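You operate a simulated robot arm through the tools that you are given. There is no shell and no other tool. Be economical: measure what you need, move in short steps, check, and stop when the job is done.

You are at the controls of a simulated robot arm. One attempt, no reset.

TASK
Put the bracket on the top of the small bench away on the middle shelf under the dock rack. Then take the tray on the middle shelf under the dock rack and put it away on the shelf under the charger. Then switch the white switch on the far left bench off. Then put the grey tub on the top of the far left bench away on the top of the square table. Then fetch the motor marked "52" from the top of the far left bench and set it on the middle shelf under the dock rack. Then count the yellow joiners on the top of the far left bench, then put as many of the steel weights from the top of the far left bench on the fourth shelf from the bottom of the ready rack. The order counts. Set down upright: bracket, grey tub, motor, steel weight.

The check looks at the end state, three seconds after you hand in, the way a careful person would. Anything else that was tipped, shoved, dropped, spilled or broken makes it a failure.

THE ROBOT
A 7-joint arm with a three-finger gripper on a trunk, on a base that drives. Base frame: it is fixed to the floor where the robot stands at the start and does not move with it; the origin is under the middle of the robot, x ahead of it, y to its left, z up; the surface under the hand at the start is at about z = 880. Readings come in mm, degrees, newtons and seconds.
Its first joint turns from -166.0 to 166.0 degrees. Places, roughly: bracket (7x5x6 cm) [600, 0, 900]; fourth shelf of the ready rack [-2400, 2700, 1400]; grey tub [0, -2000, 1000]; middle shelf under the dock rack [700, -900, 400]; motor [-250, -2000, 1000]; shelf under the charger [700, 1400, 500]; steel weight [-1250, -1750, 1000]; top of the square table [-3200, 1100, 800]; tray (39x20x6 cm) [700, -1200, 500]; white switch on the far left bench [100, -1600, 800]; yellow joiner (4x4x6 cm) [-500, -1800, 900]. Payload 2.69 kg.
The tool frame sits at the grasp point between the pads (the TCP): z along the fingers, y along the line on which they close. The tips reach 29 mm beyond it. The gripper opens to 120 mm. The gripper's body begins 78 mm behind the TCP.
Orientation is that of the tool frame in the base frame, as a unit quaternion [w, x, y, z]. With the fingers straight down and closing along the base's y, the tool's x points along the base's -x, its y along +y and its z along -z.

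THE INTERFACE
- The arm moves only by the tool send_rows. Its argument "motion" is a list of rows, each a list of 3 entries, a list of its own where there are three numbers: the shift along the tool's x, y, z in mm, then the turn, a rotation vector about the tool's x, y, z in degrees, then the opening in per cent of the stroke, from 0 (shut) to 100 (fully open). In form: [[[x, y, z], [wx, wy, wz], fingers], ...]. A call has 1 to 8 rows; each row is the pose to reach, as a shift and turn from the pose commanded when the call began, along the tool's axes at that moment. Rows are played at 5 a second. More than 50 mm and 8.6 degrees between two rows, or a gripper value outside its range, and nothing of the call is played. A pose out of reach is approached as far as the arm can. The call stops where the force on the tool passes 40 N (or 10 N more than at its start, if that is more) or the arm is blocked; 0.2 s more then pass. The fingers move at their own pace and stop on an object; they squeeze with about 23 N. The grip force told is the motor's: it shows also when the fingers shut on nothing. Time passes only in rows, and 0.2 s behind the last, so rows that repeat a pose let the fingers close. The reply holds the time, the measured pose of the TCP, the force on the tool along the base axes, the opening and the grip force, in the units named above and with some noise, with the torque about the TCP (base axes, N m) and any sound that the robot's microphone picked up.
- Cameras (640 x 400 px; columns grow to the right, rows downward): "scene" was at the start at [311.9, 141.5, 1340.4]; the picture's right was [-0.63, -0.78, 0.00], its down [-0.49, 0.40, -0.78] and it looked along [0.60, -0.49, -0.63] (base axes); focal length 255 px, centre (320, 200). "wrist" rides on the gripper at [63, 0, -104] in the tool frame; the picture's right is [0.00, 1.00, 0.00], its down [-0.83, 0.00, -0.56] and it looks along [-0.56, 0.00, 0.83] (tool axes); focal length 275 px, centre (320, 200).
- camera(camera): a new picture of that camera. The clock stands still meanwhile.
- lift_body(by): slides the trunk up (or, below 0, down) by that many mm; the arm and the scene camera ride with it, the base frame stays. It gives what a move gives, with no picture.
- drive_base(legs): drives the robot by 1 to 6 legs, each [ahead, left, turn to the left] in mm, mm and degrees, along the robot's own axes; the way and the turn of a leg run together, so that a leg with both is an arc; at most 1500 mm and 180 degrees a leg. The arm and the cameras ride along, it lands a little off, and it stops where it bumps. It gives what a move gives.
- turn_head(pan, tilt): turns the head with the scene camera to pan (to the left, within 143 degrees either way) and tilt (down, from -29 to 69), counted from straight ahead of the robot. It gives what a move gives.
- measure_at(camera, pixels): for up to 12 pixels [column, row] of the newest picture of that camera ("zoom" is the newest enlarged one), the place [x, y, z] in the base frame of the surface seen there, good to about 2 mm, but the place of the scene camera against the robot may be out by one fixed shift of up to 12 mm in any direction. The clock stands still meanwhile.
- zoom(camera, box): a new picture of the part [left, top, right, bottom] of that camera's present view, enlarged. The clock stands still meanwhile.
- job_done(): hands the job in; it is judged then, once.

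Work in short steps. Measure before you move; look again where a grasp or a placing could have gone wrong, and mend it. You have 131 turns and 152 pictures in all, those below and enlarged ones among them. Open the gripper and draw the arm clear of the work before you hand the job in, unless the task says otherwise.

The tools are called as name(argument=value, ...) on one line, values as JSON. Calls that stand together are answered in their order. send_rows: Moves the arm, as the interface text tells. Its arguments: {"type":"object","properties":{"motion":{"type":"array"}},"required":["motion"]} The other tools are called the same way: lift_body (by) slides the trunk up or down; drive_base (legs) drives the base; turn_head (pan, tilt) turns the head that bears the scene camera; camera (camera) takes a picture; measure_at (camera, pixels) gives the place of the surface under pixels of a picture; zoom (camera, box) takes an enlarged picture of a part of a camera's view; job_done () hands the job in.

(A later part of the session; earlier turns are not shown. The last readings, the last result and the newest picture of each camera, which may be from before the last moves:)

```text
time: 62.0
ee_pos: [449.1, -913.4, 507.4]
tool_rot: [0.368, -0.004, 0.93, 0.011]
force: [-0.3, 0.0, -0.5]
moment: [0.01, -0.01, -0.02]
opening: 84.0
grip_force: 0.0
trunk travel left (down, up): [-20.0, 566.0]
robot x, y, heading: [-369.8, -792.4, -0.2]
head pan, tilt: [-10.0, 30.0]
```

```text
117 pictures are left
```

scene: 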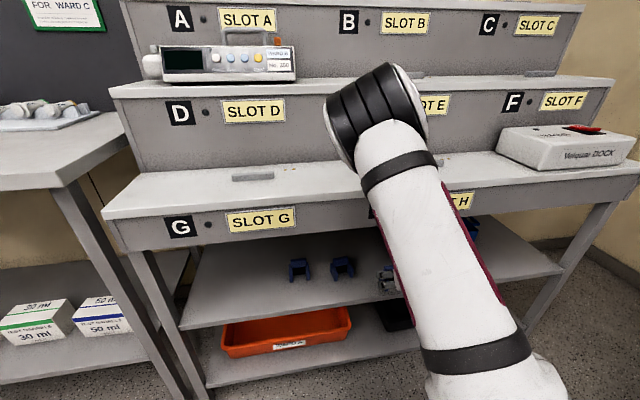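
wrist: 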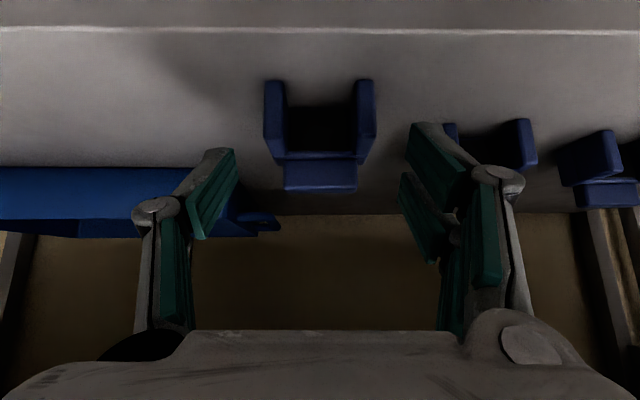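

Bracket stands upright on the shelf. Back off and look at the tray from the front.

drive_base(legs=[[-300, 0, 0], [0, -170, 0]])

camera(camera="wrist")

turn_head(pan=-5, tilt=30)

camera(camera="scene")

```text
time: 65.1
ee_pos: [147.4, -1084.9, 508.0]
tool_rot: [0.368, -0.004, 0.93, 0.011]
force: [0.3, 0.0, 0.3]
moment: [-0.03, 0.03, 0.01]
opening: 84.0
grip_force: 0.1
trunk travel left (down, up): [-20.0, 566.0]
robot x, y, heading: [-670.3, -966.3, -0.2]
head pan, tilt: [-10.0, 30.0]
```

```text
116 pictures are left
```

wrist: 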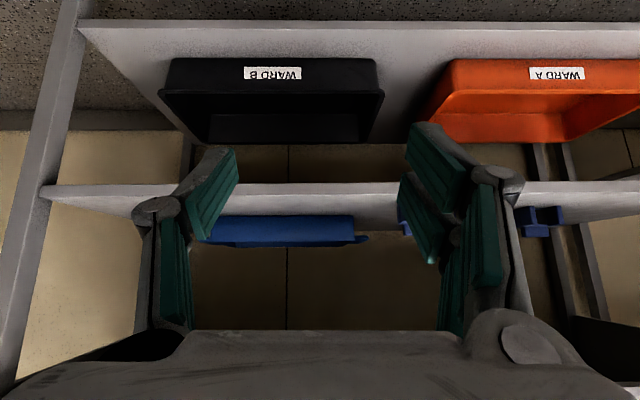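

```text
time: 65.7
ee_pos: [147.1, -1086.3, 507.0]
tool_rot: [0.369, -0.003, 0.929, 0.01]
force: [0.7, -0.4, 0.5]
moment: [0.02, 0.02, 0.02]
opening: 83.9
grip_force: 0.1
trunk travel left (down, up): [-20.0, 566.0]
robot x, y, heading: [-664.1, -969.4, -0.4]
head pan, tilt: [-5.0, 30.0]
```

```text
115 pictures are left
```

scene: 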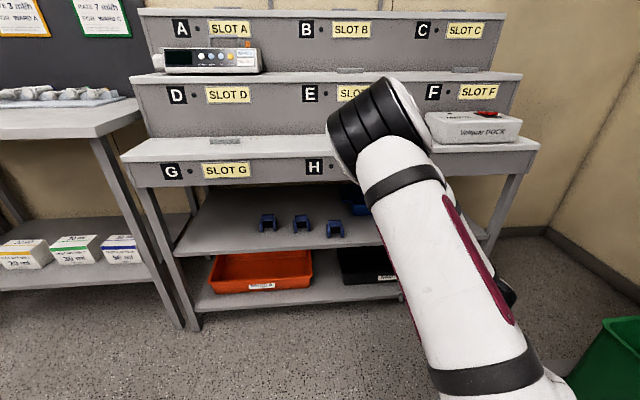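

The forearm hides the tray in the scene view. Raise the arm ~110 mm and slide right 90 mm to view the tray with the wrist camera.

send_rows(motion=[[[-30, 0, -32], [0, 0, 0], 100], [[-60, 0, -64], [0, 0, 0], 100], [[-80, 0, -85], [0, 0, 0], 100], [[-80, 0, -85], [0, 0, 0], 100]])

drive_base(legs=[[0, -90, 0], [120, 0, 0]])

zoom(camera="wrist", box=[150, 100, 490, 310])

```text
time: 66.7
ee_pos: [148.6, -1088.2, 624.5]
tool_rot: [0.368, -0.002, 0.93, 0.01]
force: [0.6, 0.0, -0.8]
moment: [0.0, -0.02, -0.01]
opening: 119.8
grip_force: 0.0
trunk travel left (down, up): [-20.0, 566.0]
robot x, y, heading: [-667.2, -967.3, 0.2]
head pan, tilt: [-5.0, 30.0]
```

```text
time: 68.7
ee_pos: [269.0, -1177.9, 625.8]
tool_rot: [0.368, -0.003, 0.93, 0.01]
force: [0.4, 0.1, 0.3]
moment: [-0.03, -0.02, -0.05]
opening: 120.2
grip_force: 0.0
trunk travel left (down, up): [-20.0, 566.0]
robot x, y, heading: [-546.0, -1056.9, -0.1]
head pan, tilt: [-5.0, 30.0]
```

```text
1.88 times, centred on (320, 205) of wrist
```

zoom: 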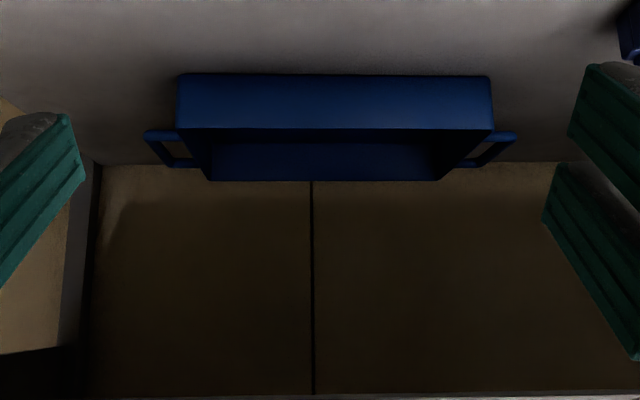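

The blue tray is an open box with loop handles at its ends. Plan: hook its front wall from inside with open fingers, pull it to the shelf edge, then pinch the front wall vertically. Measure it.

measure_at(camera="zoom", pixels=[[185, 128], [488, 128], [335, 80], [335, 126], [335, 140], [335, 178], [155, 133], [510, 135], [240, 165], [430, 165], [335, 60], [175, 165]])

```text
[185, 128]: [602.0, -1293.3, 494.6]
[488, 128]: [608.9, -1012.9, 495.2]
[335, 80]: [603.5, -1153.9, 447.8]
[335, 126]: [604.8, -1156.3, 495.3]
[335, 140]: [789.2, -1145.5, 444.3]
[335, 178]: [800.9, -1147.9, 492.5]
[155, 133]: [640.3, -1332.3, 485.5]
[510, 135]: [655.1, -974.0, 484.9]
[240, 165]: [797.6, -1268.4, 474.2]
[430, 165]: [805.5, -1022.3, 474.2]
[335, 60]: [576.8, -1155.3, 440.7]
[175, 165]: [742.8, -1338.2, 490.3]
```

Tray: front wall x≈605, rim z≈497, y -1298..-1010. Reaching it under the apron needs a flatter tool (~20° below horizontal). I test if the arm can pitch up by 25° here in free space while extending.

drive_base(legs=[[-180, 0, 0]])

send_rows(motion=[[[-10, 0, 15], [0, -6, 0], 100], [[-20, 0, 30], [0, -12, 0], 100], [[-30, 0, 45], [0, -18, 0], 100], [[-40, 0, 60], [0, -24, 0], 100], [[-40, 0, 60], [0, -24, 0], 100]])

camera(camera="scene")

```text
time: 70.2
ee_pos: [88.4, -1177.5, 624.8]
tool_rot: [0.369, -0.003, 0.929, 0.01]
force: [-0.3, -0.2, 0.3]
moment: [-0.01, -0.01, 0.04]
opening: 120.1
grip_force: 0.0
trunk travel left (down, up): [-20.0, 566.0]
robot x, y, heading: [-727.2, -1052.1, 0.0]
head pan, tilt: [-5.0, 30.0]
```

```text
time: 71.4
ee_pos: [158.3, -1176.3, 608.2]
tool_rot: [0.554, -0.001, 0.832, 0.01]
force: [-0.3, 0.7, 0.1]
moment: [0.03, 0.0, -0.03]
opening: 119.8
grip_force: 0.1
trunk travel left (down, up): [-20.0, 566.0]
robot x, y, heading: [-725.4, -1055.2, 0.2]
head pan, tilt: [-5.0, 30.0]
```

```text
113 pictures are left
```

scene: 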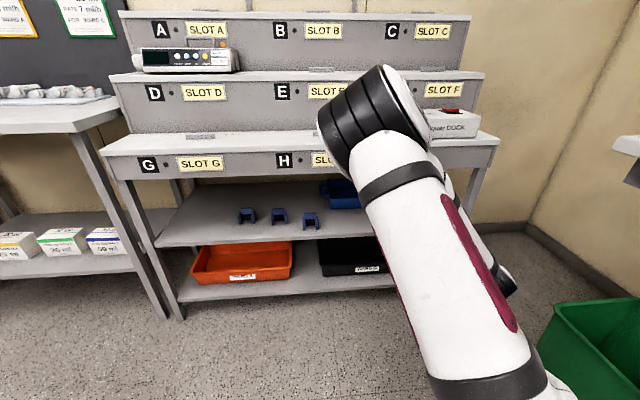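

Pitching up works (now 22.6° below horizontal). Pitch a further ~12°, and measure the apron's lower edge.

send_rows(motion=[[[0, 0, 0], [0, -6, 0], 100], [[0, 0, 0], [0, -12, 0], 100], [[0, 0, 0], [0, -12, 0], 100]])

measure_at(camera="scene", pixels=[[240, 173], [240, 176], [240, 178], [240, 180], [300, 166], [300, 169], [300, 172]])

camera(camera="wrist")

```text
time: 72.2
ee_pos: [158.2, -1176.6, 609.7]
tool_rot: [0.638, 0.001, 0.77, 0.01]
force: [0.8, -0.2, 0.1]
moment: [-0.01, -0.02, -0.03]
opening: 120.2
grip_force: 0.1
trunk travel left (down, up): [-20.0, 566.0]
robot x, y, heading: [-729.4, -1056.2, -0.0]
head pan, tilt: [-5.0, 30.0]
```

```text
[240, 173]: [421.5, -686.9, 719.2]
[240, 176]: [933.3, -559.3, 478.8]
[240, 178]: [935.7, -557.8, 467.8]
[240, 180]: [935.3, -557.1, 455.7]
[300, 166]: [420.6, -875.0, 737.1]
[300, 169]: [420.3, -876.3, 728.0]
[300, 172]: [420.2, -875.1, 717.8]
```

```text
112 pictures are left
```

wrist: 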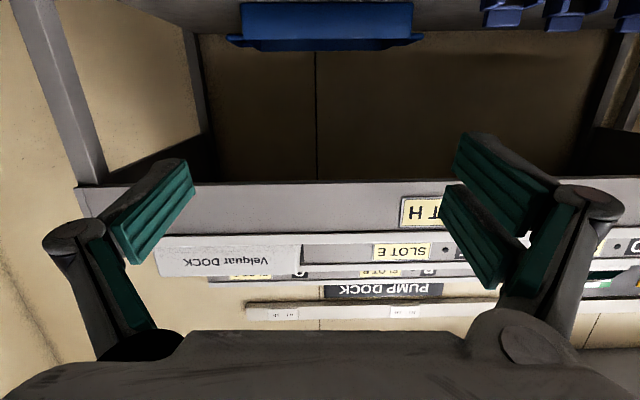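

Tool is 10.7° below horizontal; apron bottom ≈705. Lower to z≈522, shift left 23 mm, drive toward the tray in two legs.

send_rows(motion=[[[29, 0, 5.5], [0, 0, 0], 100], [[58, 0, 11], [0, 0, 0], 100], [[86.5, 0, 16.4], [0, 0, 0], 100], [[86.5, 0, 16.4], [0, 0, 0], 100]])

drive_base(legs=[[0, 23, 0], [300, 0, 0]])

camera(camera="wrist")

camera(camera="scene")

```text
time: 73.2
ee_pos: [159.3, -1174.1, 519.7]
tool_rot: [0.638, 0.001, 0.77, 0.01]
force: [-0.3, -0.1, 0.3]
moment: [-0.02, 0.01, 0.01]
opening: 120.0
grip_force: 0.1
trunk travel left (down, up): [-20.0, 566.0]
robot x, y, heading: [-722.6, -1056.0, -0.1]
head pan, tilt: [-5.0, 30.0]
```

```text
time: 75.6
ee_pos: [461.5, -1152.1, 520.7]
tool_rot: [0.637, 0.001, 0.771, 0.01]
force: [-0.9, -0.8, -0.3]
moment: [-0.02, 0.0, -0.04]
opening: 119.9
grip_force: 0.1
trunk travel left (down, up): [-20.0, 566.0]
robot x, y, heading: [-421.0, -1037.4, -0.5]
head pan, tilt: [-5.0, 30.0]
```

```text
111 pictures are left
```

wrist: 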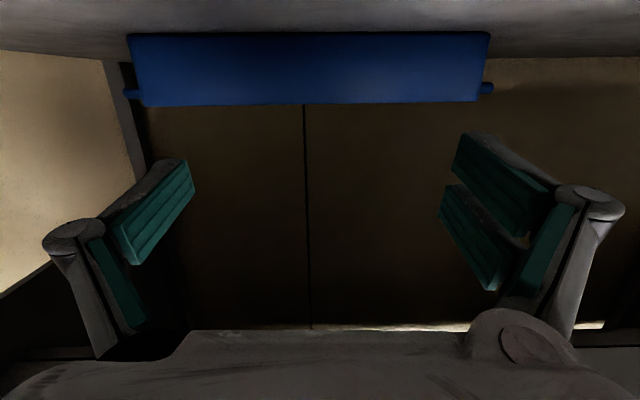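

```text
110 pictures are left
```

scene: 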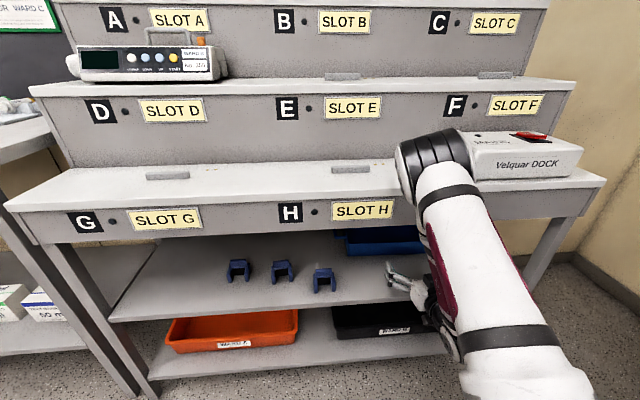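

Check the elbow's 3D position against the rack before going in further.

measure_at(camera="scene", pixels=[[430, 150], [405, 170], [462, 160], [415, 200], [440, 180], [450, 230], [440, 310], [430, 270], [420, 285], [490, 170], [445, 340]])

```text
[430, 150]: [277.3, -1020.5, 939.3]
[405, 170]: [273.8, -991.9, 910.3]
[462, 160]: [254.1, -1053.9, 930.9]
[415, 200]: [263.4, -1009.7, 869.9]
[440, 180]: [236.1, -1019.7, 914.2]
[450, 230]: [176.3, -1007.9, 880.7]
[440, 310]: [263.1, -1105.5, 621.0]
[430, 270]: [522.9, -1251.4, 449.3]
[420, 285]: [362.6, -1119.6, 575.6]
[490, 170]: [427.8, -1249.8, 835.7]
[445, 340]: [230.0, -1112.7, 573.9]
```

Forearm is nearly vertical and would hit the apron. I back off and extend the arm 200 mm forward so the forearm slopes, then look again.

drive_base(legs=[[-250, 0, 0]])

send_rows(motion=[[[-8, 0, 42], [0, 0, 0], 100], [[-16, 0, 84], [0, 0, 0], 100], [[-24, 0, 126], [0, 0, 0], 100], [[-32, 0, 168], [0, 0, 0], 100], [[-37, 0, 197], [0, 0, 0], 100], [[-37, 0, 197], [0, 0, 0], 100]])

camera(camera="scene")

```text
time: 77.5
ee_pos: [210.4, -1154.5, 521.0]
tool_rot: [0.636, 0.002, 0.772, 0.009]
force: [-0.3, -1.4, 0.8]
moment: [-0.02, 0.02, 0.01]
opening: 119.9
grip_force: 0.0
trunk travel left (down, up): [-20.0, 566.0]
robot x, y, heading: [-677.8, -1035.3, 0.0]
head pan, tilt: [-5.0, 30.0]
```

```text
time: 78.9
ee_pos: [410.6, -1152.3, 520.0]
tool_rot: [0.637, 0.001, 0.771, 0.011]
force: [-0.4, 0.1, -0.6]
moment: [0.01, 0.02, -0.02]
opening: 120.0
grip_force: 0.1
trunk travel left (down, up): [-20.0, 566.0]
robot x, y, heading: [-676.4, -1033.3, -0.5]
head pan, tilt: [-5.0, 30.0]
```

```text
109 pictures are left
```

scene: 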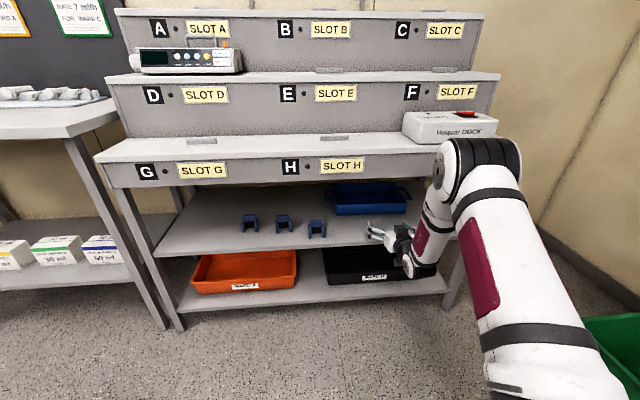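

measure_at(camera="scene", pixels=[[445, 160], [480, 160], [440, 185], [432, 210], [425, 245], [430, 230], [405, 240], [410, 265], [395, 232], [500, 150], [420, 225]])

zoom(camera="scene", box=[300, 120, 540, 300])

```text
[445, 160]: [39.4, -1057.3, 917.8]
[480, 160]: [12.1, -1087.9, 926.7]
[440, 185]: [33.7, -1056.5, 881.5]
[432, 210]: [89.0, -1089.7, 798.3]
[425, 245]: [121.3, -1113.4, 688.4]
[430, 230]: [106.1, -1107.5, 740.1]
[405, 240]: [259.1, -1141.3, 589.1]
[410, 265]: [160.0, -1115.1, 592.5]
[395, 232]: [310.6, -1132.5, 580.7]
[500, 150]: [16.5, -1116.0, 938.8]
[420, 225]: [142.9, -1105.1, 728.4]
```

```text
2.22 times, centred on (420, 210) of scene
```

zoom: 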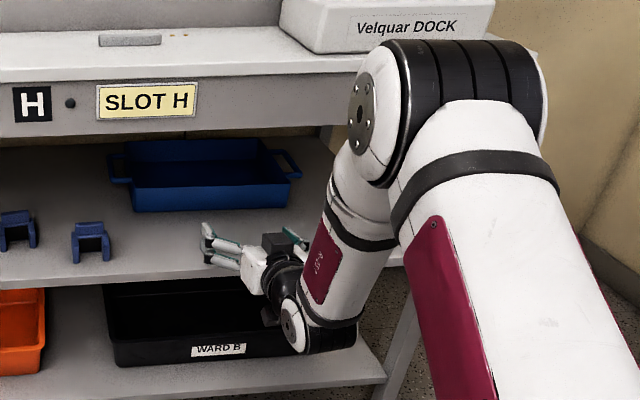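

The forearm front would be just clear; extend another 80 mm for margin, then drive in 100 mm and re-check.

send_rows(motion=[[[-7.5, 0, 39], [0, 0, 0], 100], [[-15, 0, 79], [0, 0, 0], 100], [[-15, 0, 79], [0, 0, 0], 100]])

drive_base(legs=[[90, 0, 0]])

camera(camera="scene")

camera(camera="wrist")

```text
time: 79.7
ee_pos: [491.7, -1150.3, 520.6]
tool_rot: [0.637, 0.001, 0.77, 0.01]
force: [-0.8, 0.7, 0.6]
moment: [0.0, -0.01, -0.01]
opening: 119.9
grip_force: 0.0
trunk travel left (down, up): [-20.0, 566.0]
robot x, y, heading: [-674.1, -1031.7, -0.1]
head pan, tilt: [-5.0, 30.0]
```

```text
time: 80.8
ee_pos: [582.4, -1149.9, 520.3]
tool_rot: [0.637, 0.001, 0.771, 0.01]
force: [0.1, 0.4, 0.8]
moment: [-0.04, -0.01, 0.0]
opening: 120.0
grip_force: 0.0
trunk travel left (down, up): [-20.0, 566.0]
robot x, y, heading: [-583.5, -1033.1, -0.3]
head pan, tilt: [-5.0, 30.0]
```

```text
107 pictures are left
```

scene: 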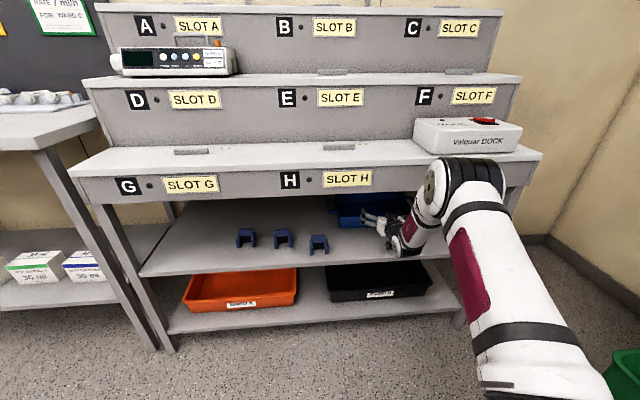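

```text
106 pictures are left
```

wrist: 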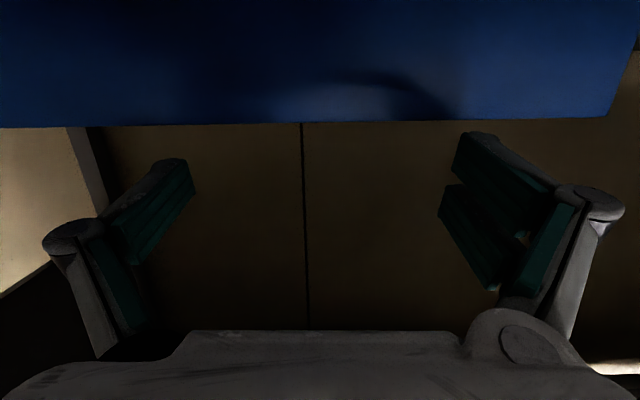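

Arm reaches under well. Check forearm clearance to the apron before 65 mm more.

measure_at(camera="scene", pixels=[[430, 190], [420, 210], [415, 235], [440, 170], [405, 230], [425, 215], [470, 165], [395, 232]])

drive_base(legs=[[30, 0, 0]])

```text
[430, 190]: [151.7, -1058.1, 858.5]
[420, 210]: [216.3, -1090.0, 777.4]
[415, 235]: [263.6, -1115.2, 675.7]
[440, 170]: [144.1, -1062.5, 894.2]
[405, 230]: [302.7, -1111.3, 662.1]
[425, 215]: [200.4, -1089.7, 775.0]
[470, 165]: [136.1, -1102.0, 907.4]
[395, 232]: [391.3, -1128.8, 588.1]
```

```text
time: 81.6
ee_pos: [613.3, -1151.2, 519.4]
tool_rot: [0.636, 0.001, 0.771, 0.01]
force: [-0.1, -0.2, -0.6]
moment: [0.03, 0.01, -0.01]
opening: 120.1
grip_force: 0.3
trunk travel left (down, up): [-20.0, 566.0]
robot x, y, heading: [-550.7, -1031.3, -0.6]
head pan, tilt: [-5.0, 30.0]
```

Fine. Forward 42 mm more, then pitch down ~14° while lowering ~27 mm so the fingertips drop behind the front wall.

drive_base(legs=[[42, 0, 0]])

send_rows(motion=[[[0, 0, 0], [0, 4, 0], 100], [[5, 0, 1], [0, 8, 0], 100], [[12, 0, 2], [0, 12, 0], 100], [[20, 0, 3.5], [0, 15, 0], 100], [[27, 0, 5], [0, 15, 0], 100], [[27, 0, 5], [0, 15, 0], 100]])

camera(camera="wrist")

zoom(camera="scene", box=[300, 140, 500, 280])

```text
time: 82.5
ee_pos: [655.1, -1151.5, 519.6]
tool_rot: [0.637, 0.002, 0.771, 0.009]
force: [-0.2, 0.9, 0.7]
moment: [-0.01, 0.05, -0.05]
opening: 119.9
grip_force: 0.0
trunk travel left (down, up): [-20.0, 566.0]
robot x, y, heading: [-512.5, -1032.8, -0.4]
head pan, tilt: [-5.0, 30.0]
```

```text
time: 83.9
ee_pos: [652.2, -1157.3, 494.6]
tool_rot: [0.531, 0.003, 0.847, 0.008]
force: [-0.5, -5.5, 15.5]
moment: [0.92, 0.71, 0.39]
opening: 120.2
grip_force: 0.1
trunk travel left (down, up): [-20.0, 566.0]
robot x, y, heading: [-511.5, -1034.8, -0.6]
head pan, tilt: [-5.0, 30.0]
```

```text
105 pictures are left
```

wrist: 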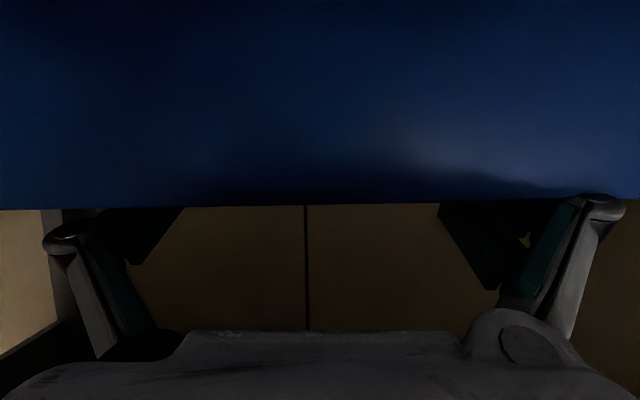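

```text
2.86 times, centred on (400, 210) of scene
```

zoom: 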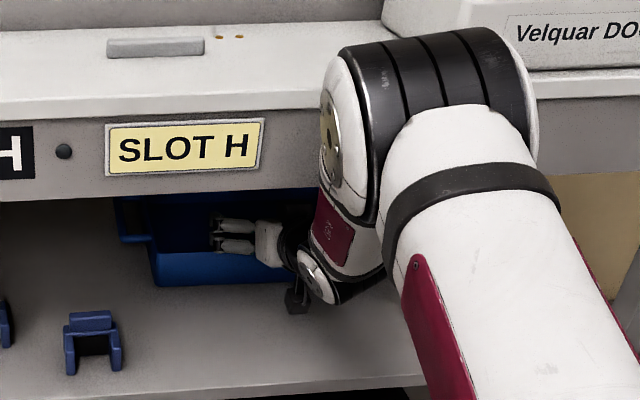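

Fingers rest on the rim (15 N). Raise 4 mm and pull back 40 mm, checking force and the tray's motion.

send_rows(motion=[[[-4, 0, -2], [0, 0, 0], 100], [[-4, 0, -2], [0, 0, 0], 100]])

drive_base(legs=[[-50, 0, 0]])

camera(camera="scene")

measure_at(camera="scene", pixels=[[345, 210], [345, 215], [350, 222], [340, 222]])

```text
time: 84.5
ee_pos: [651.8, -1160.0, 494.2]
tool_rot: [0.528, 0.005, 0.849, 0.007]
force: [3.9, 4.8, 15.2]
moment: [0.96, 0.67, -0.42]
opening: 119.9
grip_force: 0.1
trunk travel left (down, up): [-20.0, 566.0]
robot x, y, heading: [-510.7, -1035.7, -0.2]
head pan, tilt: [-5.0, 30.0]
```

```text
time: 85.4
ee_pos: [605.9, -1149.7, 499.3]
tool_rot: [0.533, 0.001, 0.846, 0.01]
force: [3.6, 3.1, 10.0]
moment: [0.62, 0.36, -0.18]
opening: 120.3
grip_force: 0.1
trunk travel left (down, up): [-20.0, 566.0]
robot x, y, heading: [-561.7, -1032.3, -0.2]
head pan, tilt: [-5.0, 30.0]
```

```text
103 pictures are left
```

scene: 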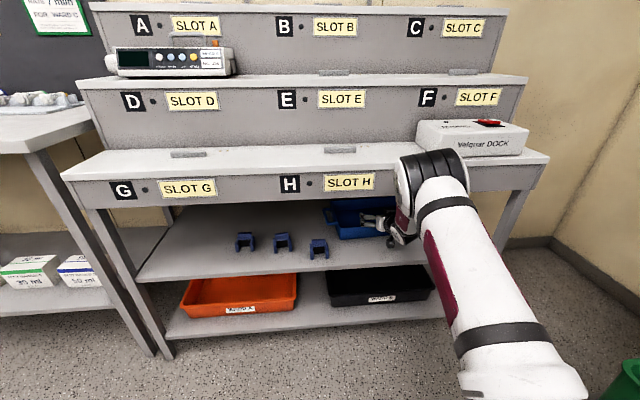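

```text
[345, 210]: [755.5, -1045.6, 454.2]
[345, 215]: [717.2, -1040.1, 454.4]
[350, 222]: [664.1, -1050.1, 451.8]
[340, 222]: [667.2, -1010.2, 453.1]
```

Zoom in to see if the tray followed.

zoom(camera="scene", box=[300, 170, 430, 260])

measure_at(camera="scene", pixels=[[345, 234], [345, 237], [375, 234], [345, 230], [375, 230], [358, 236], [345, 240], [375, 238]])

```text
4.44 times, centred on (365, 215) of scene
```

zoom: 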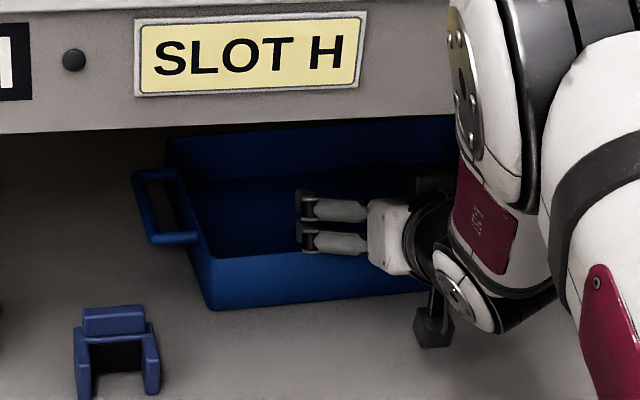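

```text
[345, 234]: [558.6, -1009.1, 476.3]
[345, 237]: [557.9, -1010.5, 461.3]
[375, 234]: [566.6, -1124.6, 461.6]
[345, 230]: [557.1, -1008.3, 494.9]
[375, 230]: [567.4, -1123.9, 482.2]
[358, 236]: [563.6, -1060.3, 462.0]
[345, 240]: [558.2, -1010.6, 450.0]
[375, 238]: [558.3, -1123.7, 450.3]
```

The tray follows (front now ≈560, slight yaw). Pull 100 mm more and check.

drive_base(legs=[[-100, 0, 0]])

camera(camera="scene")

camera(camera="wrist")

```text
time: 86.6
ee_pos: [504.2, -1148.4, 499.5]
tool_rot: [0.533, 0.0, 0.846, 0.01]
force: [1.8, 0.0, 4.0]
moment: [0.19, 0.13, -0.1]
opening: 119.6
grip_force: 0.0
trunk travel left (down, up): [-20.0, 566.0]
robot x, y, heading: [-659.6, -1030.9, -0.2]
head pan, tilt: [-5.0, 30.0]
```

```text
101 pictures are left
```

scene: 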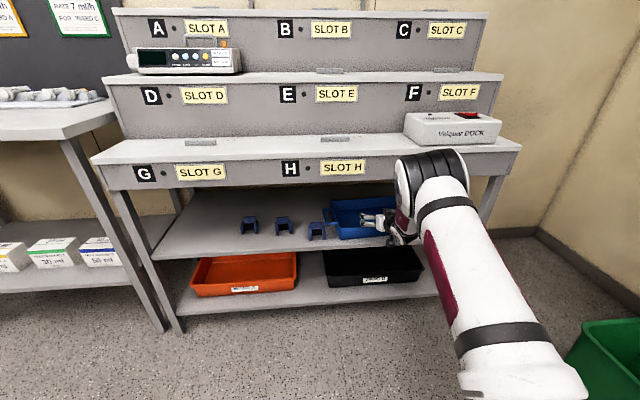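

```text
100 pictures are left
```

wrist: 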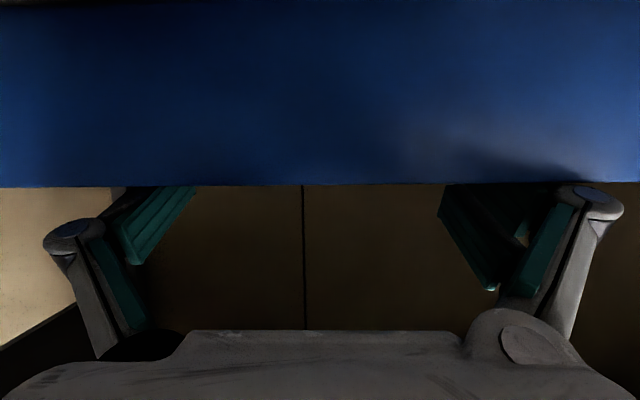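

Check the gap between the tray's left handle and my bracket at (318,230).

zoom(camera="scene", box=[300, 180, 430, 270])

measure_at(camera="zoom", pixels=[[100, 215], [110, 275], [60, 285], [195, 275], [195, 225], [130, 235], [380, 280], [145, 205], [70, 215], [200, 240], [360, 255]])

```text
4.44 times, centred on (365, 225) of scene
```

zoom: 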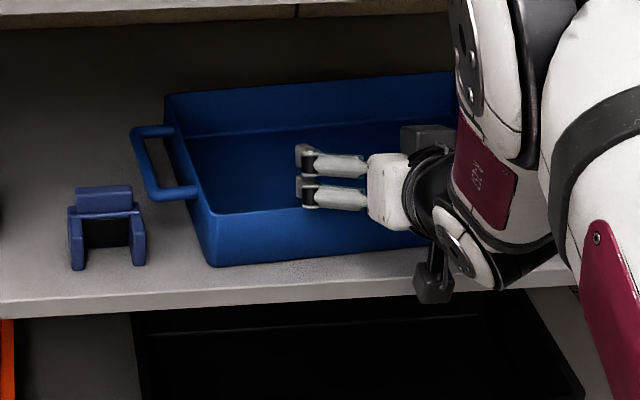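

```text
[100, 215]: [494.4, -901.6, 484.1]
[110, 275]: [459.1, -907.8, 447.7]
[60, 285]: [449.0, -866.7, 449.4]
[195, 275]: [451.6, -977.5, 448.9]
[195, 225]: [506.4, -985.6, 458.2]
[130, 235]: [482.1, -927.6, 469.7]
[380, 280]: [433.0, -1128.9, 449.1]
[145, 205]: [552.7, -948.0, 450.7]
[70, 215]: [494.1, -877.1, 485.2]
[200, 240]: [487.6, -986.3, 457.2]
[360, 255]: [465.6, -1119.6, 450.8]
```

Measure the handle's outer corner exactly.

measure_at(camera="zoom", pixels=[[150, 193], [148, 180], [140, 155], [134, 135], [144, 230], [143, 258], [190, 192], [215, 225], [290, 220], [215, 258], [300, 250], [400, 238]])

```text
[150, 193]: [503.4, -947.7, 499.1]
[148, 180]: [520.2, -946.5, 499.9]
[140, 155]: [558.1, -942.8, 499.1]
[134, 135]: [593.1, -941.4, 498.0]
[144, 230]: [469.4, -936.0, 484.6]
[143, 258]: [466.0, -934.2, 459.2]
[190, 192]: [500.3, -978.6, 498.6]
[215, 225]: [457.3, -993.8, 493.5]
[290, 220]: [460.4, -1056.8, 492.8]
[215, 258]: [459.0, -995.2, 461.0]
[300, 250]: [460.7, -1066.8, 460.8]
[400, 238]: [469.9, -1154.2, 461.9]
```

The gap to the bracket would shrink to ~5 mm, so I first push the tray right ~22 mm by moving the tool right against the inside of its right end wall.

send_rows(motion=[[[0, -40, 0], [0, 0, 0], 100], [[0, -65, 0], [0, 0, 0], 100], [[0, -80, 0], [0, 0, 0], 100], [[0, -90, 0], [0, 0, 0], 100], [[0, -95, 0], [0, 0, 0], 100]])

zoom(camera="scene", box=[300, 180, 430, 270])

measure_at(camera="zoom", pixels=[[215, 258], [230, 258], [300, 250], [360, 255], [390, 250]])

```text
time: 87.8
ee_pos: [506.7, -1244.1, 497.3]
tool_rot: [0.533, -0.001, 0.846, 0.011]
force: [0.8, 1.0, 0.7]
moment: [0.04, 0.02, -0.05]
opening: 120.0
grip_force: 0.0
trunk travel left (down, up): [-20.0, 566.0]
robot x, y, heading: [-656.9, -1031.8, -0.6]
head pan, tilt: [-5.0, 30.0]
```

```text
4.44 times, centred on (365, 225) of scene
```

zoom: 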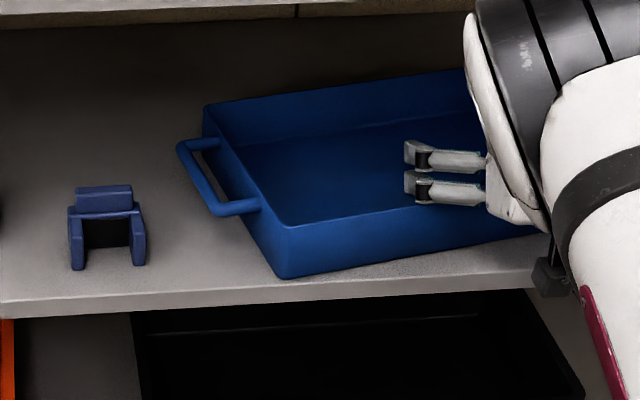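

```text
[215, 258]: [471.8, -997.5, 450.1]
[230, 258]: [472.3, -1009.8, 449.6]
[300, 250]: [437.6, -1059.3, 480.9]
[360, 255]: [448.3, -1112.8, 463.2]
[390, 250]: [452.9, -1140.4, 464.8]
```

The tray moved right ~55 mm with some yaw (≈10°); pulling from here should square it, as the right finger engages first. Pull 90 mm.

drive_base(legs=[[-90, 0, 0]])

camera(camera="scene")

zoom(camera="scene", box=[300, 180, 460, 280])

```text
time: 88.9
ee_pos: [416.4, -1243.0, 496.8]
tool_rot: [0.533, 0.001, 0.846, 0.01]
force: [0.4, 0.2, -0.2]
moment: [0.01, 0.01, -0.01]
opening: 119.9
grip_force: 0.0
trunk travel left (down, up): [-20.0, 566.0]
robot x, y, heading: [-751.6, -1030.5, -0.4]
head pan, tilt: [-5.0, 30.0]
```

```text
97 pictures are left
```

scene: 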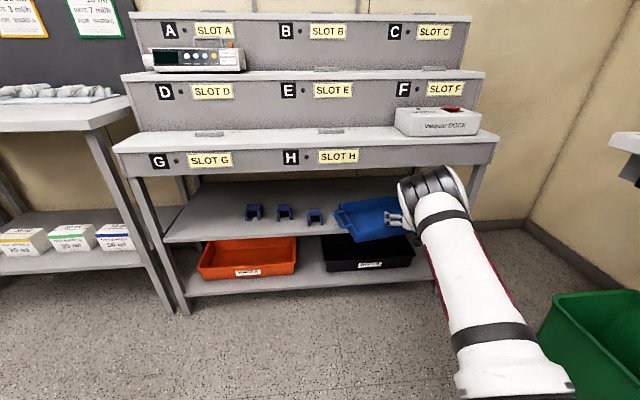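

```text
4.00 times, centred on (380, 230) of scene
```

zoom: 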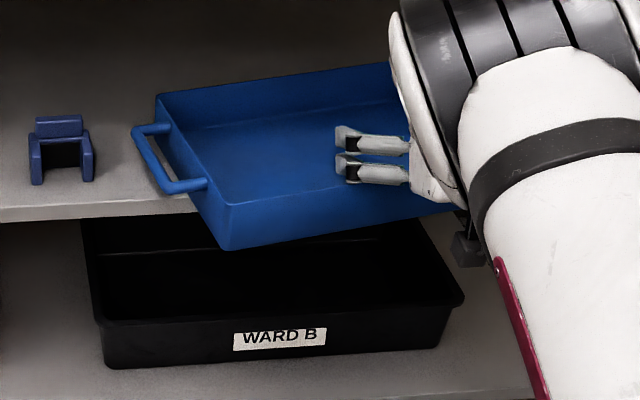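

Measure the tray's front rim line and corners now.

measure_at(camera="zoom", pixels=[[225, 203], [330, 193], [228, 235], [320, 225], [410, 210], [160, 95], [380, 70], [145, 150], [180, 188], [92, 160], [440, 205]])

```text
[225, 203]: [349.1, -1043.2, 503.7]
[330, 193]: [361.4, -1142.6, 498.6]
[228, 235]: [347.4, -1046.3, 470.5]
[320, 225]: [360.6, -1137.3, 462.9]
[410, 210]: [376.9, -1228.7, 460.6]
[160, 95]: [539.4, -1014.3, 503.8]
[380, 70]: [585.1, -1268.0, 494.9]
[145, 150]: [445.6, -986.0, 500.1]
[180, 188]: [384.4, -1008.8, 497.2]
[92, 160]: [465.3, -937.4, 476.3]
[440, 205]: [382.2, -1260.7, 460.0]
```

CoM is ~38 mm inside the shelf edge; pull 20 mm more, then lift the fingers out upward.

drive_base(legs=[[-20, 0, 0]])

zoom(camera="scene", box=[300, 180, 460, 280])

measure_at(camera="zoom", pixels=[[228, 210], [325, 200], [230, 240], [320, 230], [400, 218], [160, 100]])

```text
time: 89.7
ee_pos: [395.2, -1242.2, 495.6]
tool_rot: [0.533, -0.001, 0.846, 0.012]
force: [-0.6, 0.0, -0.2]
moment: [0.01, -0.03, -0.01]
opening: 120.0
grip_force: 0.1
trunk travel left (down, up): [-20.0, 566.0]
robot x, y, heading: [-771.4, -1035.1, -0.1]
head pan, tilt: [-5.0, 30.0]
```

```text
4.00 times, centred on (380, 230) of scene
```

zoom: 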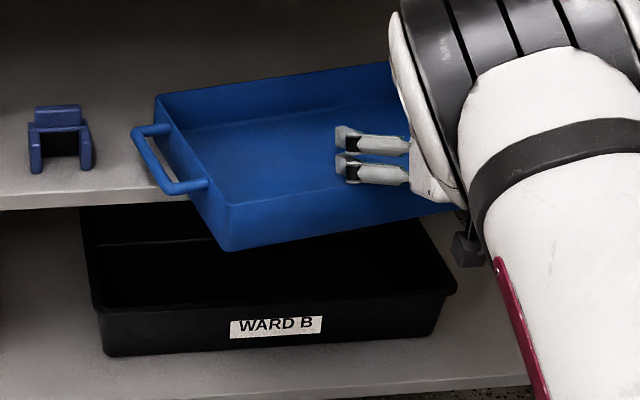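

```text
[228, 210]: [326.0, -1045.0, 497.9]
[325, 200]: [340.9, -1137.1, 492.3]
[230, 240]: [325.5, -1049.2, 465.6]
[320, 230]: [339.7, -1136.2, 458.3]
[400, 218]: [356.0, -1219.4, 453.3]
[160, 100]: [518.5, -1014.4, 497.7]
```

Front mid ≈(349,-1187), CoM still on the shelf. Lift the fingers out, back off, and then retract and pitch the tool to vertical.

send_rows(motion=[[[-27, 0, -13], [0, 0, 0], 100], [[-54, 0, -26], [0, 0, 0], 100], [[-54, 0, -26], [0, 0, 0], 100]])

drive_base(legs=[[-130, 0, 0]])

send_rows(motion=[[[9.4, 0, -37], [0, 8.1, 0], 100], [[18.8, 0, -74], [0, 16.2, 0], 100], [[28.2, 0, -111], [0, 24.2, 0], 100], [[37.6, 0, -148], [0, 32.3, 0], 100], [[47, 0, -185], [0, 40.4, 0], 100], [[56.4, 0, -222], [0, 48.4, 0], 100], [[65.8, 0, -259], [0, 56.4, 0], 100], [[75.2, 0, -296], [0, 64.5, 0], 100]])

camera(camera="scene")

```text
time: 90.5
ee_pos: [396.3, -1243.8, 555.9]
tool_rot: [0.533, 0.0, 0.846, 0.01]
force: [-0.7, -0.5, -0.5]
moment: [0.02, -0.02, 0.01]
opening: 120.0
grip_force: 0.0
trunk travel left (down, up): [-20.0, 566.0]
robot x, y, heading: [-770.2, -1033.2, -0.1]
head pan, tilt: [-5.0, 30.0]
```

```text
time: 91.8
ee_pos: [267.1, -1241.4, 557.2]
tool_rot: [0.533, -0.001, 0.846, 0.011]
force: [0.8, 0.4, 0.0]
moment: [0.01, -0.02, -0.01]
opening: 120.1
grip_force: 0.1
trunk travel left (down, up): [-20.0, 566.0]
robot x, y, heading: [-897.4, -1030.9, -0.1]
head pan, tilt: [-5.0, 30.0]
```

```text
time: 93.5
ee_pos: [-33.0, -1246.1, 616.0]
tool_rot: [-0.002, -0.006, 1.0, 0.009]
force: [-0.1, -0.7, -0.2]
moment: [-0.01, 0.01, -0.02]
opening: 119.9
grip_force: 0.1
trunk travel left (down, up): [-20.0, 566.0]
robot x, y, heading: [-900.9, -1034.0, -0.3]
head pan, tilt: [-5.0, 30.0]
```

```text
94 pictures are left
```

scene: 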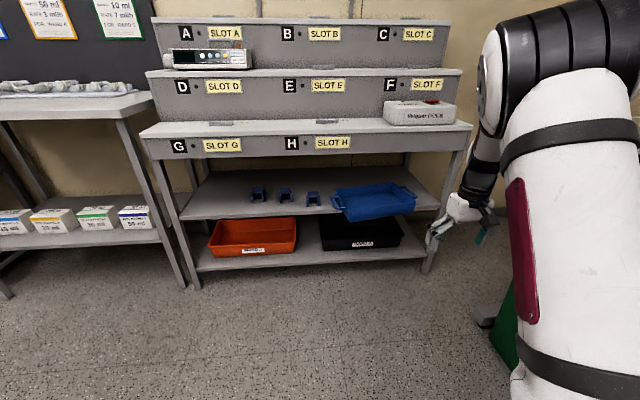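

Tray rests stable at the edge. Roll the tool ~81° so the fingers close across the front wall, and move left a bit.

send_rows(motion=[[[0, 0, 0], [0, 0, 8.5], 100], [[0, 0, 0], [0, 0, 17], 100], [[0, 0, 0], [0, 0, 25.5], 100], [[0, 0, 0], [0, 0, 34], 100], [[0, 0, 0], [0, 0, 42.5], 100], [[0, 0, 0], [0, 0, 51], 100], [[0, 0, 0], [0, 0, 59.5], 100], [[0, 0, 0], [0, 0, 68], 100]])

send_rows(motion=[[[0, 0, 0], [0, 0, 7], 100], [[0, 0, 0], [0, 0, 13.5], 100], [[0, 0, 0], [0, 0, 13.5], 100]])

drive_base(legs=[[0, 52, 0], [280, 0, 0]])

camera(camera="wrist")

camera(camera="scene")

```text
time: 95.3
ee_pos: [-32.5, -1246.1, 615.7]
tool_rot: [-0.006, 0.555, 0.832, 0.006]
force: [-0.7, 0.0, 0.7]
moment: [0.01, 0.0, -0.02]
opening: 120.1
grip_force: 0.0
trunk travel left (down, up): [-20.0, 566.0]
robot x, y, heading: [-898.6, -1030.2, -0.5]
head pan, tilt: [-5.0, 30.0]
```

```text
time: 96.2
ee_pos: [-33.5, -1246.8, 616.4]
tool_rot: [-0.006, 0.648, 0.762, 0.006]
force: [0.3, -1.0, -0.4]
moment: [0.0, -0.02, 0.01]
opening: 120.0
grip_force: 0.1
trunk travel left (down, up): [-20.0, 566.0]
robot x, y, heading: [-898.9, -1032.8, -0.3]
head pan, tilt: [-5.0, 30.0]
```

```text
time: 98.6
ee_pos: [248.2, -1198.3, 615.9]
tool_rot: [-0.006, 0.648, 0.761, 0.007]
force: [0.3, 0.2, -0.1]
moment: [0.02, -0.01, 0.0]
opening: 119.8
grip_force: 0.0
trunk travel left (down, up): [-20.0, 566.0]
robot x, y, heading: [-619.7, -979.8, -0.2]
head pan, tilt: [-5.0, 30.0]
```

```text
93 pictures are left
```

wrist: 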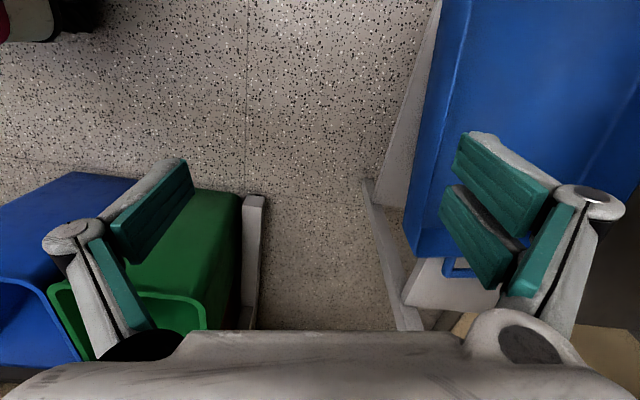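

```text
92 pictures are left
```

scene: 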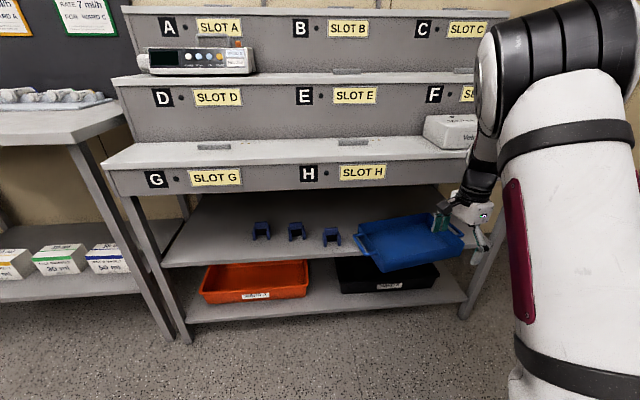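

Measure the front rim line in the wrist image (from (466,5) down to (425,195)).

measure_at(camera="wrist", pixels=[[466, 10], [470, 10], [460, 60], [452, 100], [440, 140], [430, 190], [420, 245], [445, 120], [450, 60], [500, 60], [490, 258], [455, 268]])

zoom(camera="wrist", box=[380, 0, 520, 280])

```text
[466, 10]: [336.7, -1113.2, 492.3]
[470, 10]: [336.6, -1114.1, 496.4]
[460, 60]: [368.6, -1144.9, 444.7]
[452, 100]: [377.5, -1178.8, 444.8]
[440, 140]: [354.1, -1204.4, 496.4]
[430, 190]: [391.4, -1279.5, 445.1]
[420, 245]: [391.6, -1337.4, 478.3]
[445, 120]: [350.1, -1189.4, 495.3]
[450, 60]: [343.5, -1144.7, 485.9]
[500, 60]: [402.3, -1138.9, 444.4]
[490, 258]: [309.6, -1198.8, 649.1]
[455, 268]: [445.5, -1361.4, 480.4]
```

```text
1.43 times, centred on (450, 140) of wrist
```

zoom: 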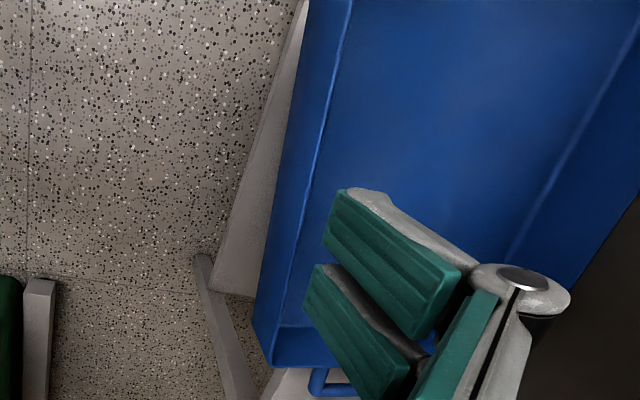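

Rim line yaw ≈11°, mid ≈(353,-1195), floor z 444. Drive forward 88 mm (TCP x≈337, so closing draws the tray slightly outward), trim roll by -2°, and check.

drive_base(legs=[[88, 3, 0]])

send_rows(motion=[[[0, 0, 25], [0, 0, -1], 100], [[0, 0, 50], [0, 0, -2], 100], [[0, 0, 65], [0, 0, -2], 100], [[0, 0, 65], [0, 0, -2], 100]])

camera(camera="wrist")

zoom(camera="scene", box=[340, 80, 560, 290])

```text
time: 99.7
ee_pos: [335.9, -1198.1, 616.0]
tool_rot: [-0.006, 0.65, 0.76, 0.006]
force: [-0.2, 0.5, -0.2]
moment: [0.01, -0.04, 0.01]
opening: 119.8
grip_force: 0.1
trunk travel left (down, up): [-20.0, 566.0]
robot x, y, heading: [-536.4, -980.6, -0.3]
head pan, tilt: [-5.0, 30.0]
```

```text
time: 100.7
ee_pos: [333.3, -1195.5, 552.6]
tool_rot: [-0.006, 0.636, 0.772, 0.005]
force: [-0.1, 0.3, 0.8]
moment: [0.02, -0.03, -0.02]
opening: 120.1
grip_force: 0.0
trunk travel left (down, up): [-20.0, 566.0]
robot x, y, heading: [-533.3, -978.8, -0.5]
head pan, tilt: [-5.0, 30.0]
```

```text
90 pictures are left
```

wrist: 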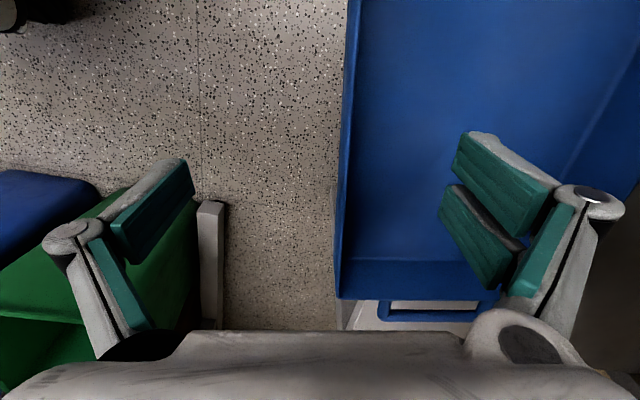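

```text
1.90 times, centred on (450, 185) of scene
```

zoom: 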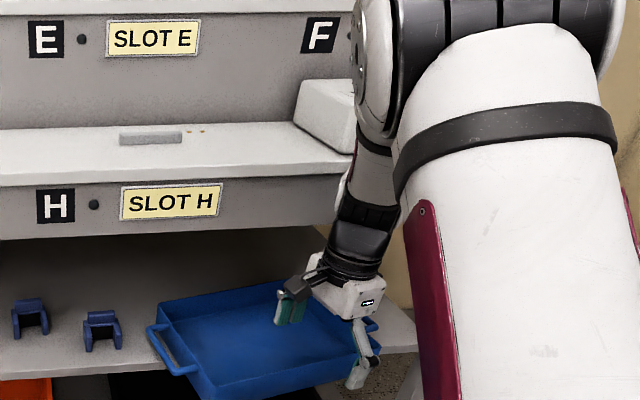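

Aligned (rim vertical at col ~350, between the fingers). Descend 70 mm and close.

send_rows(motion=[[[0, 0, 25], [0, 0, 0], 100], [[0, 0, 50], [0, 0, 0], 100], [[0, 0, 70], [0, 0, 0], 100], [[0, 0, 70], [0, 0, 0], 100]])

send_rows(motion=[[[0, 0, 0], [0, 0, 0], 60], [[0, 0, 0], [0, 0, 0], 30], [[0, 0, 0], [0, 0, 0], 0], [[0, 0, 0], [0, 0, 0], 0], [[0, 0, 0], [0, 0, 0], 0], [[0, 0, 0], [0, 0, 0], 0]])

camera(camera="wrist")

```text
time: 101.7
ee_pos: [333.3, -1195.0, 482.0]
tool_rot: [-0.006, 0.635, 0.773, 0.005]
force: [-0.1, -0.3, -0.4]
moment: [-0.03, 0.0, -0.03]
opening: 120.2
grip_force: 0.0
trunk travel left (down, up): [-20.0, 566.0]
robot x, y, heading: [-532.2, -979.9, -0.4]
head pan, tilt: [-5.0, 30.0]
```

```text
time: 103.1
ee_pos: [333.3, -1196.0, 482.6]
tool_rot: [-0.006, 0.636, 0.772, 0.006]
force: [-1.2, -0.1, -0.2]
moment: [0.12, 0.01, 0.0]
opening: 6.0
grip_force: 22.7
trunk travel left (down, up): [-20.0, 566.0]
robot x, y, heading: [-531.0, -979.5, -0.1]
head pan, tilt: [-5.0, 30.0]
```

```text
88 pictures are left
```

wrist: 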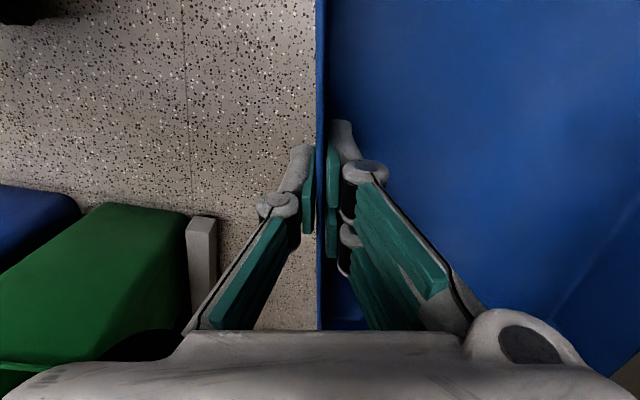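

Gripped the 6 mm wall. Lift 25 mm with the trunk and read the load.

lift_body(by=25)

camera(camera="scene")

```text
time: 103.8
ee_pos: [333.7, -1194.5, 506.2]
tool_rot: [-0.006, 0.636, 0.771, 0.006]
force: [0.1, -0.3, -2.8]
moment: [-0.01, 0.25, -0.02]
opening: 6.0
grip_force: 23.2
trunk travel left (down, up): [-45.0, 541.0]
robot x, y, heading: [-534.4, -977.2, -0.6]
head pan, tilt: [-5.0, 30.0]
```

```text
87 pictures are left
```

scene: 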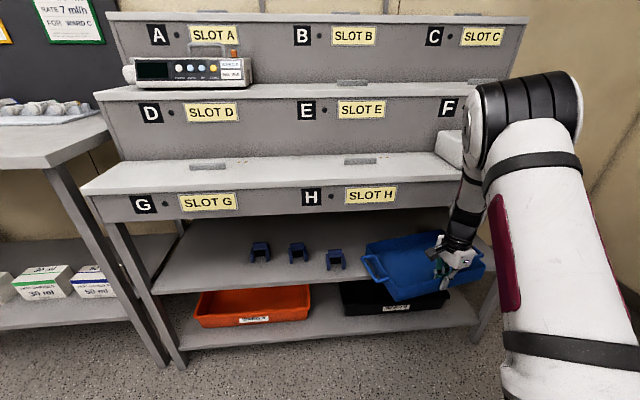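

Only ~0.28 kg, held level. Draw it out by driving back 350 mm, raise the trunk a bit, and look left along the way.

drive_base(legs=[[-350, 0, 0]])

lift_body(by=150)

turn_head(pan=75, tilt=25)

camera(camera="scene")

```text
time: 106.1
ee_pos: [-20.8, -1191.1, 506.2]
tool_rot: [-0.007, 0.635, 0.772, 0.006]
force: [0.5, -0.4, -2.6]
moment: [-0.06, 0.21, 0.0]
opening: 5.9
grip_force: 23.2
trunk travel left (down, up): [-45.0, 541.0]
robot x, y, heading: [-888.1, -975.6, -0.3]
head pan, tilt: [-5.0, 30.0]
```

```text
time: 107.9
ee_pos: [-20.3, -1191.4, 655.7]
tool_rot: [-0.007, 0.636, 0.772, 0.006]
force: [0.2, -0.5, -2.4]
moment: [-0.02, 0.2, 0.04]
opening: 6.1
grip_force: 23.3
trunk travel left (down, up): [-195.0, 391.0]
robot x, y, heading: [-887.6, -973.4, -0.5]
head pan, tilt: [-5.0, 30.0]
```

```text
time: 109.4
ee_pos: [-19.9, -1191.0, 656.1]
tool_rot: [-0.006, 0.635, 0.772, 0.006]
force: [0.3, 0.2, -3.0]
moment: [-0.05, 0.22, 0.02]
opening: 5.7
grip_force: 23.4
trunk travel left (down, up): [-195.0, 391.0]
robot x, y, heading: [-886.1, -977.7, -0.3]
head pan, tilt: [75.0, 25.0]
```

```text
86 pictures are left
```

scene: 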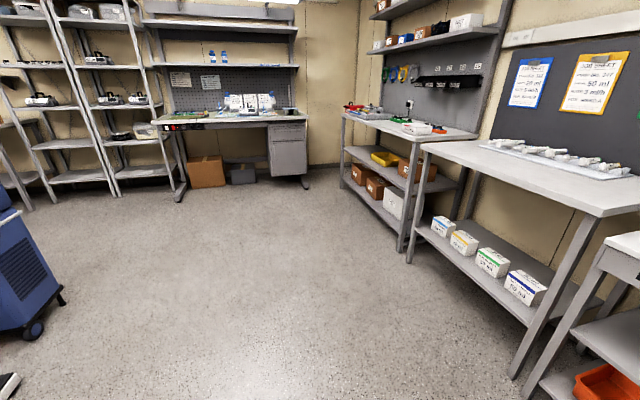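

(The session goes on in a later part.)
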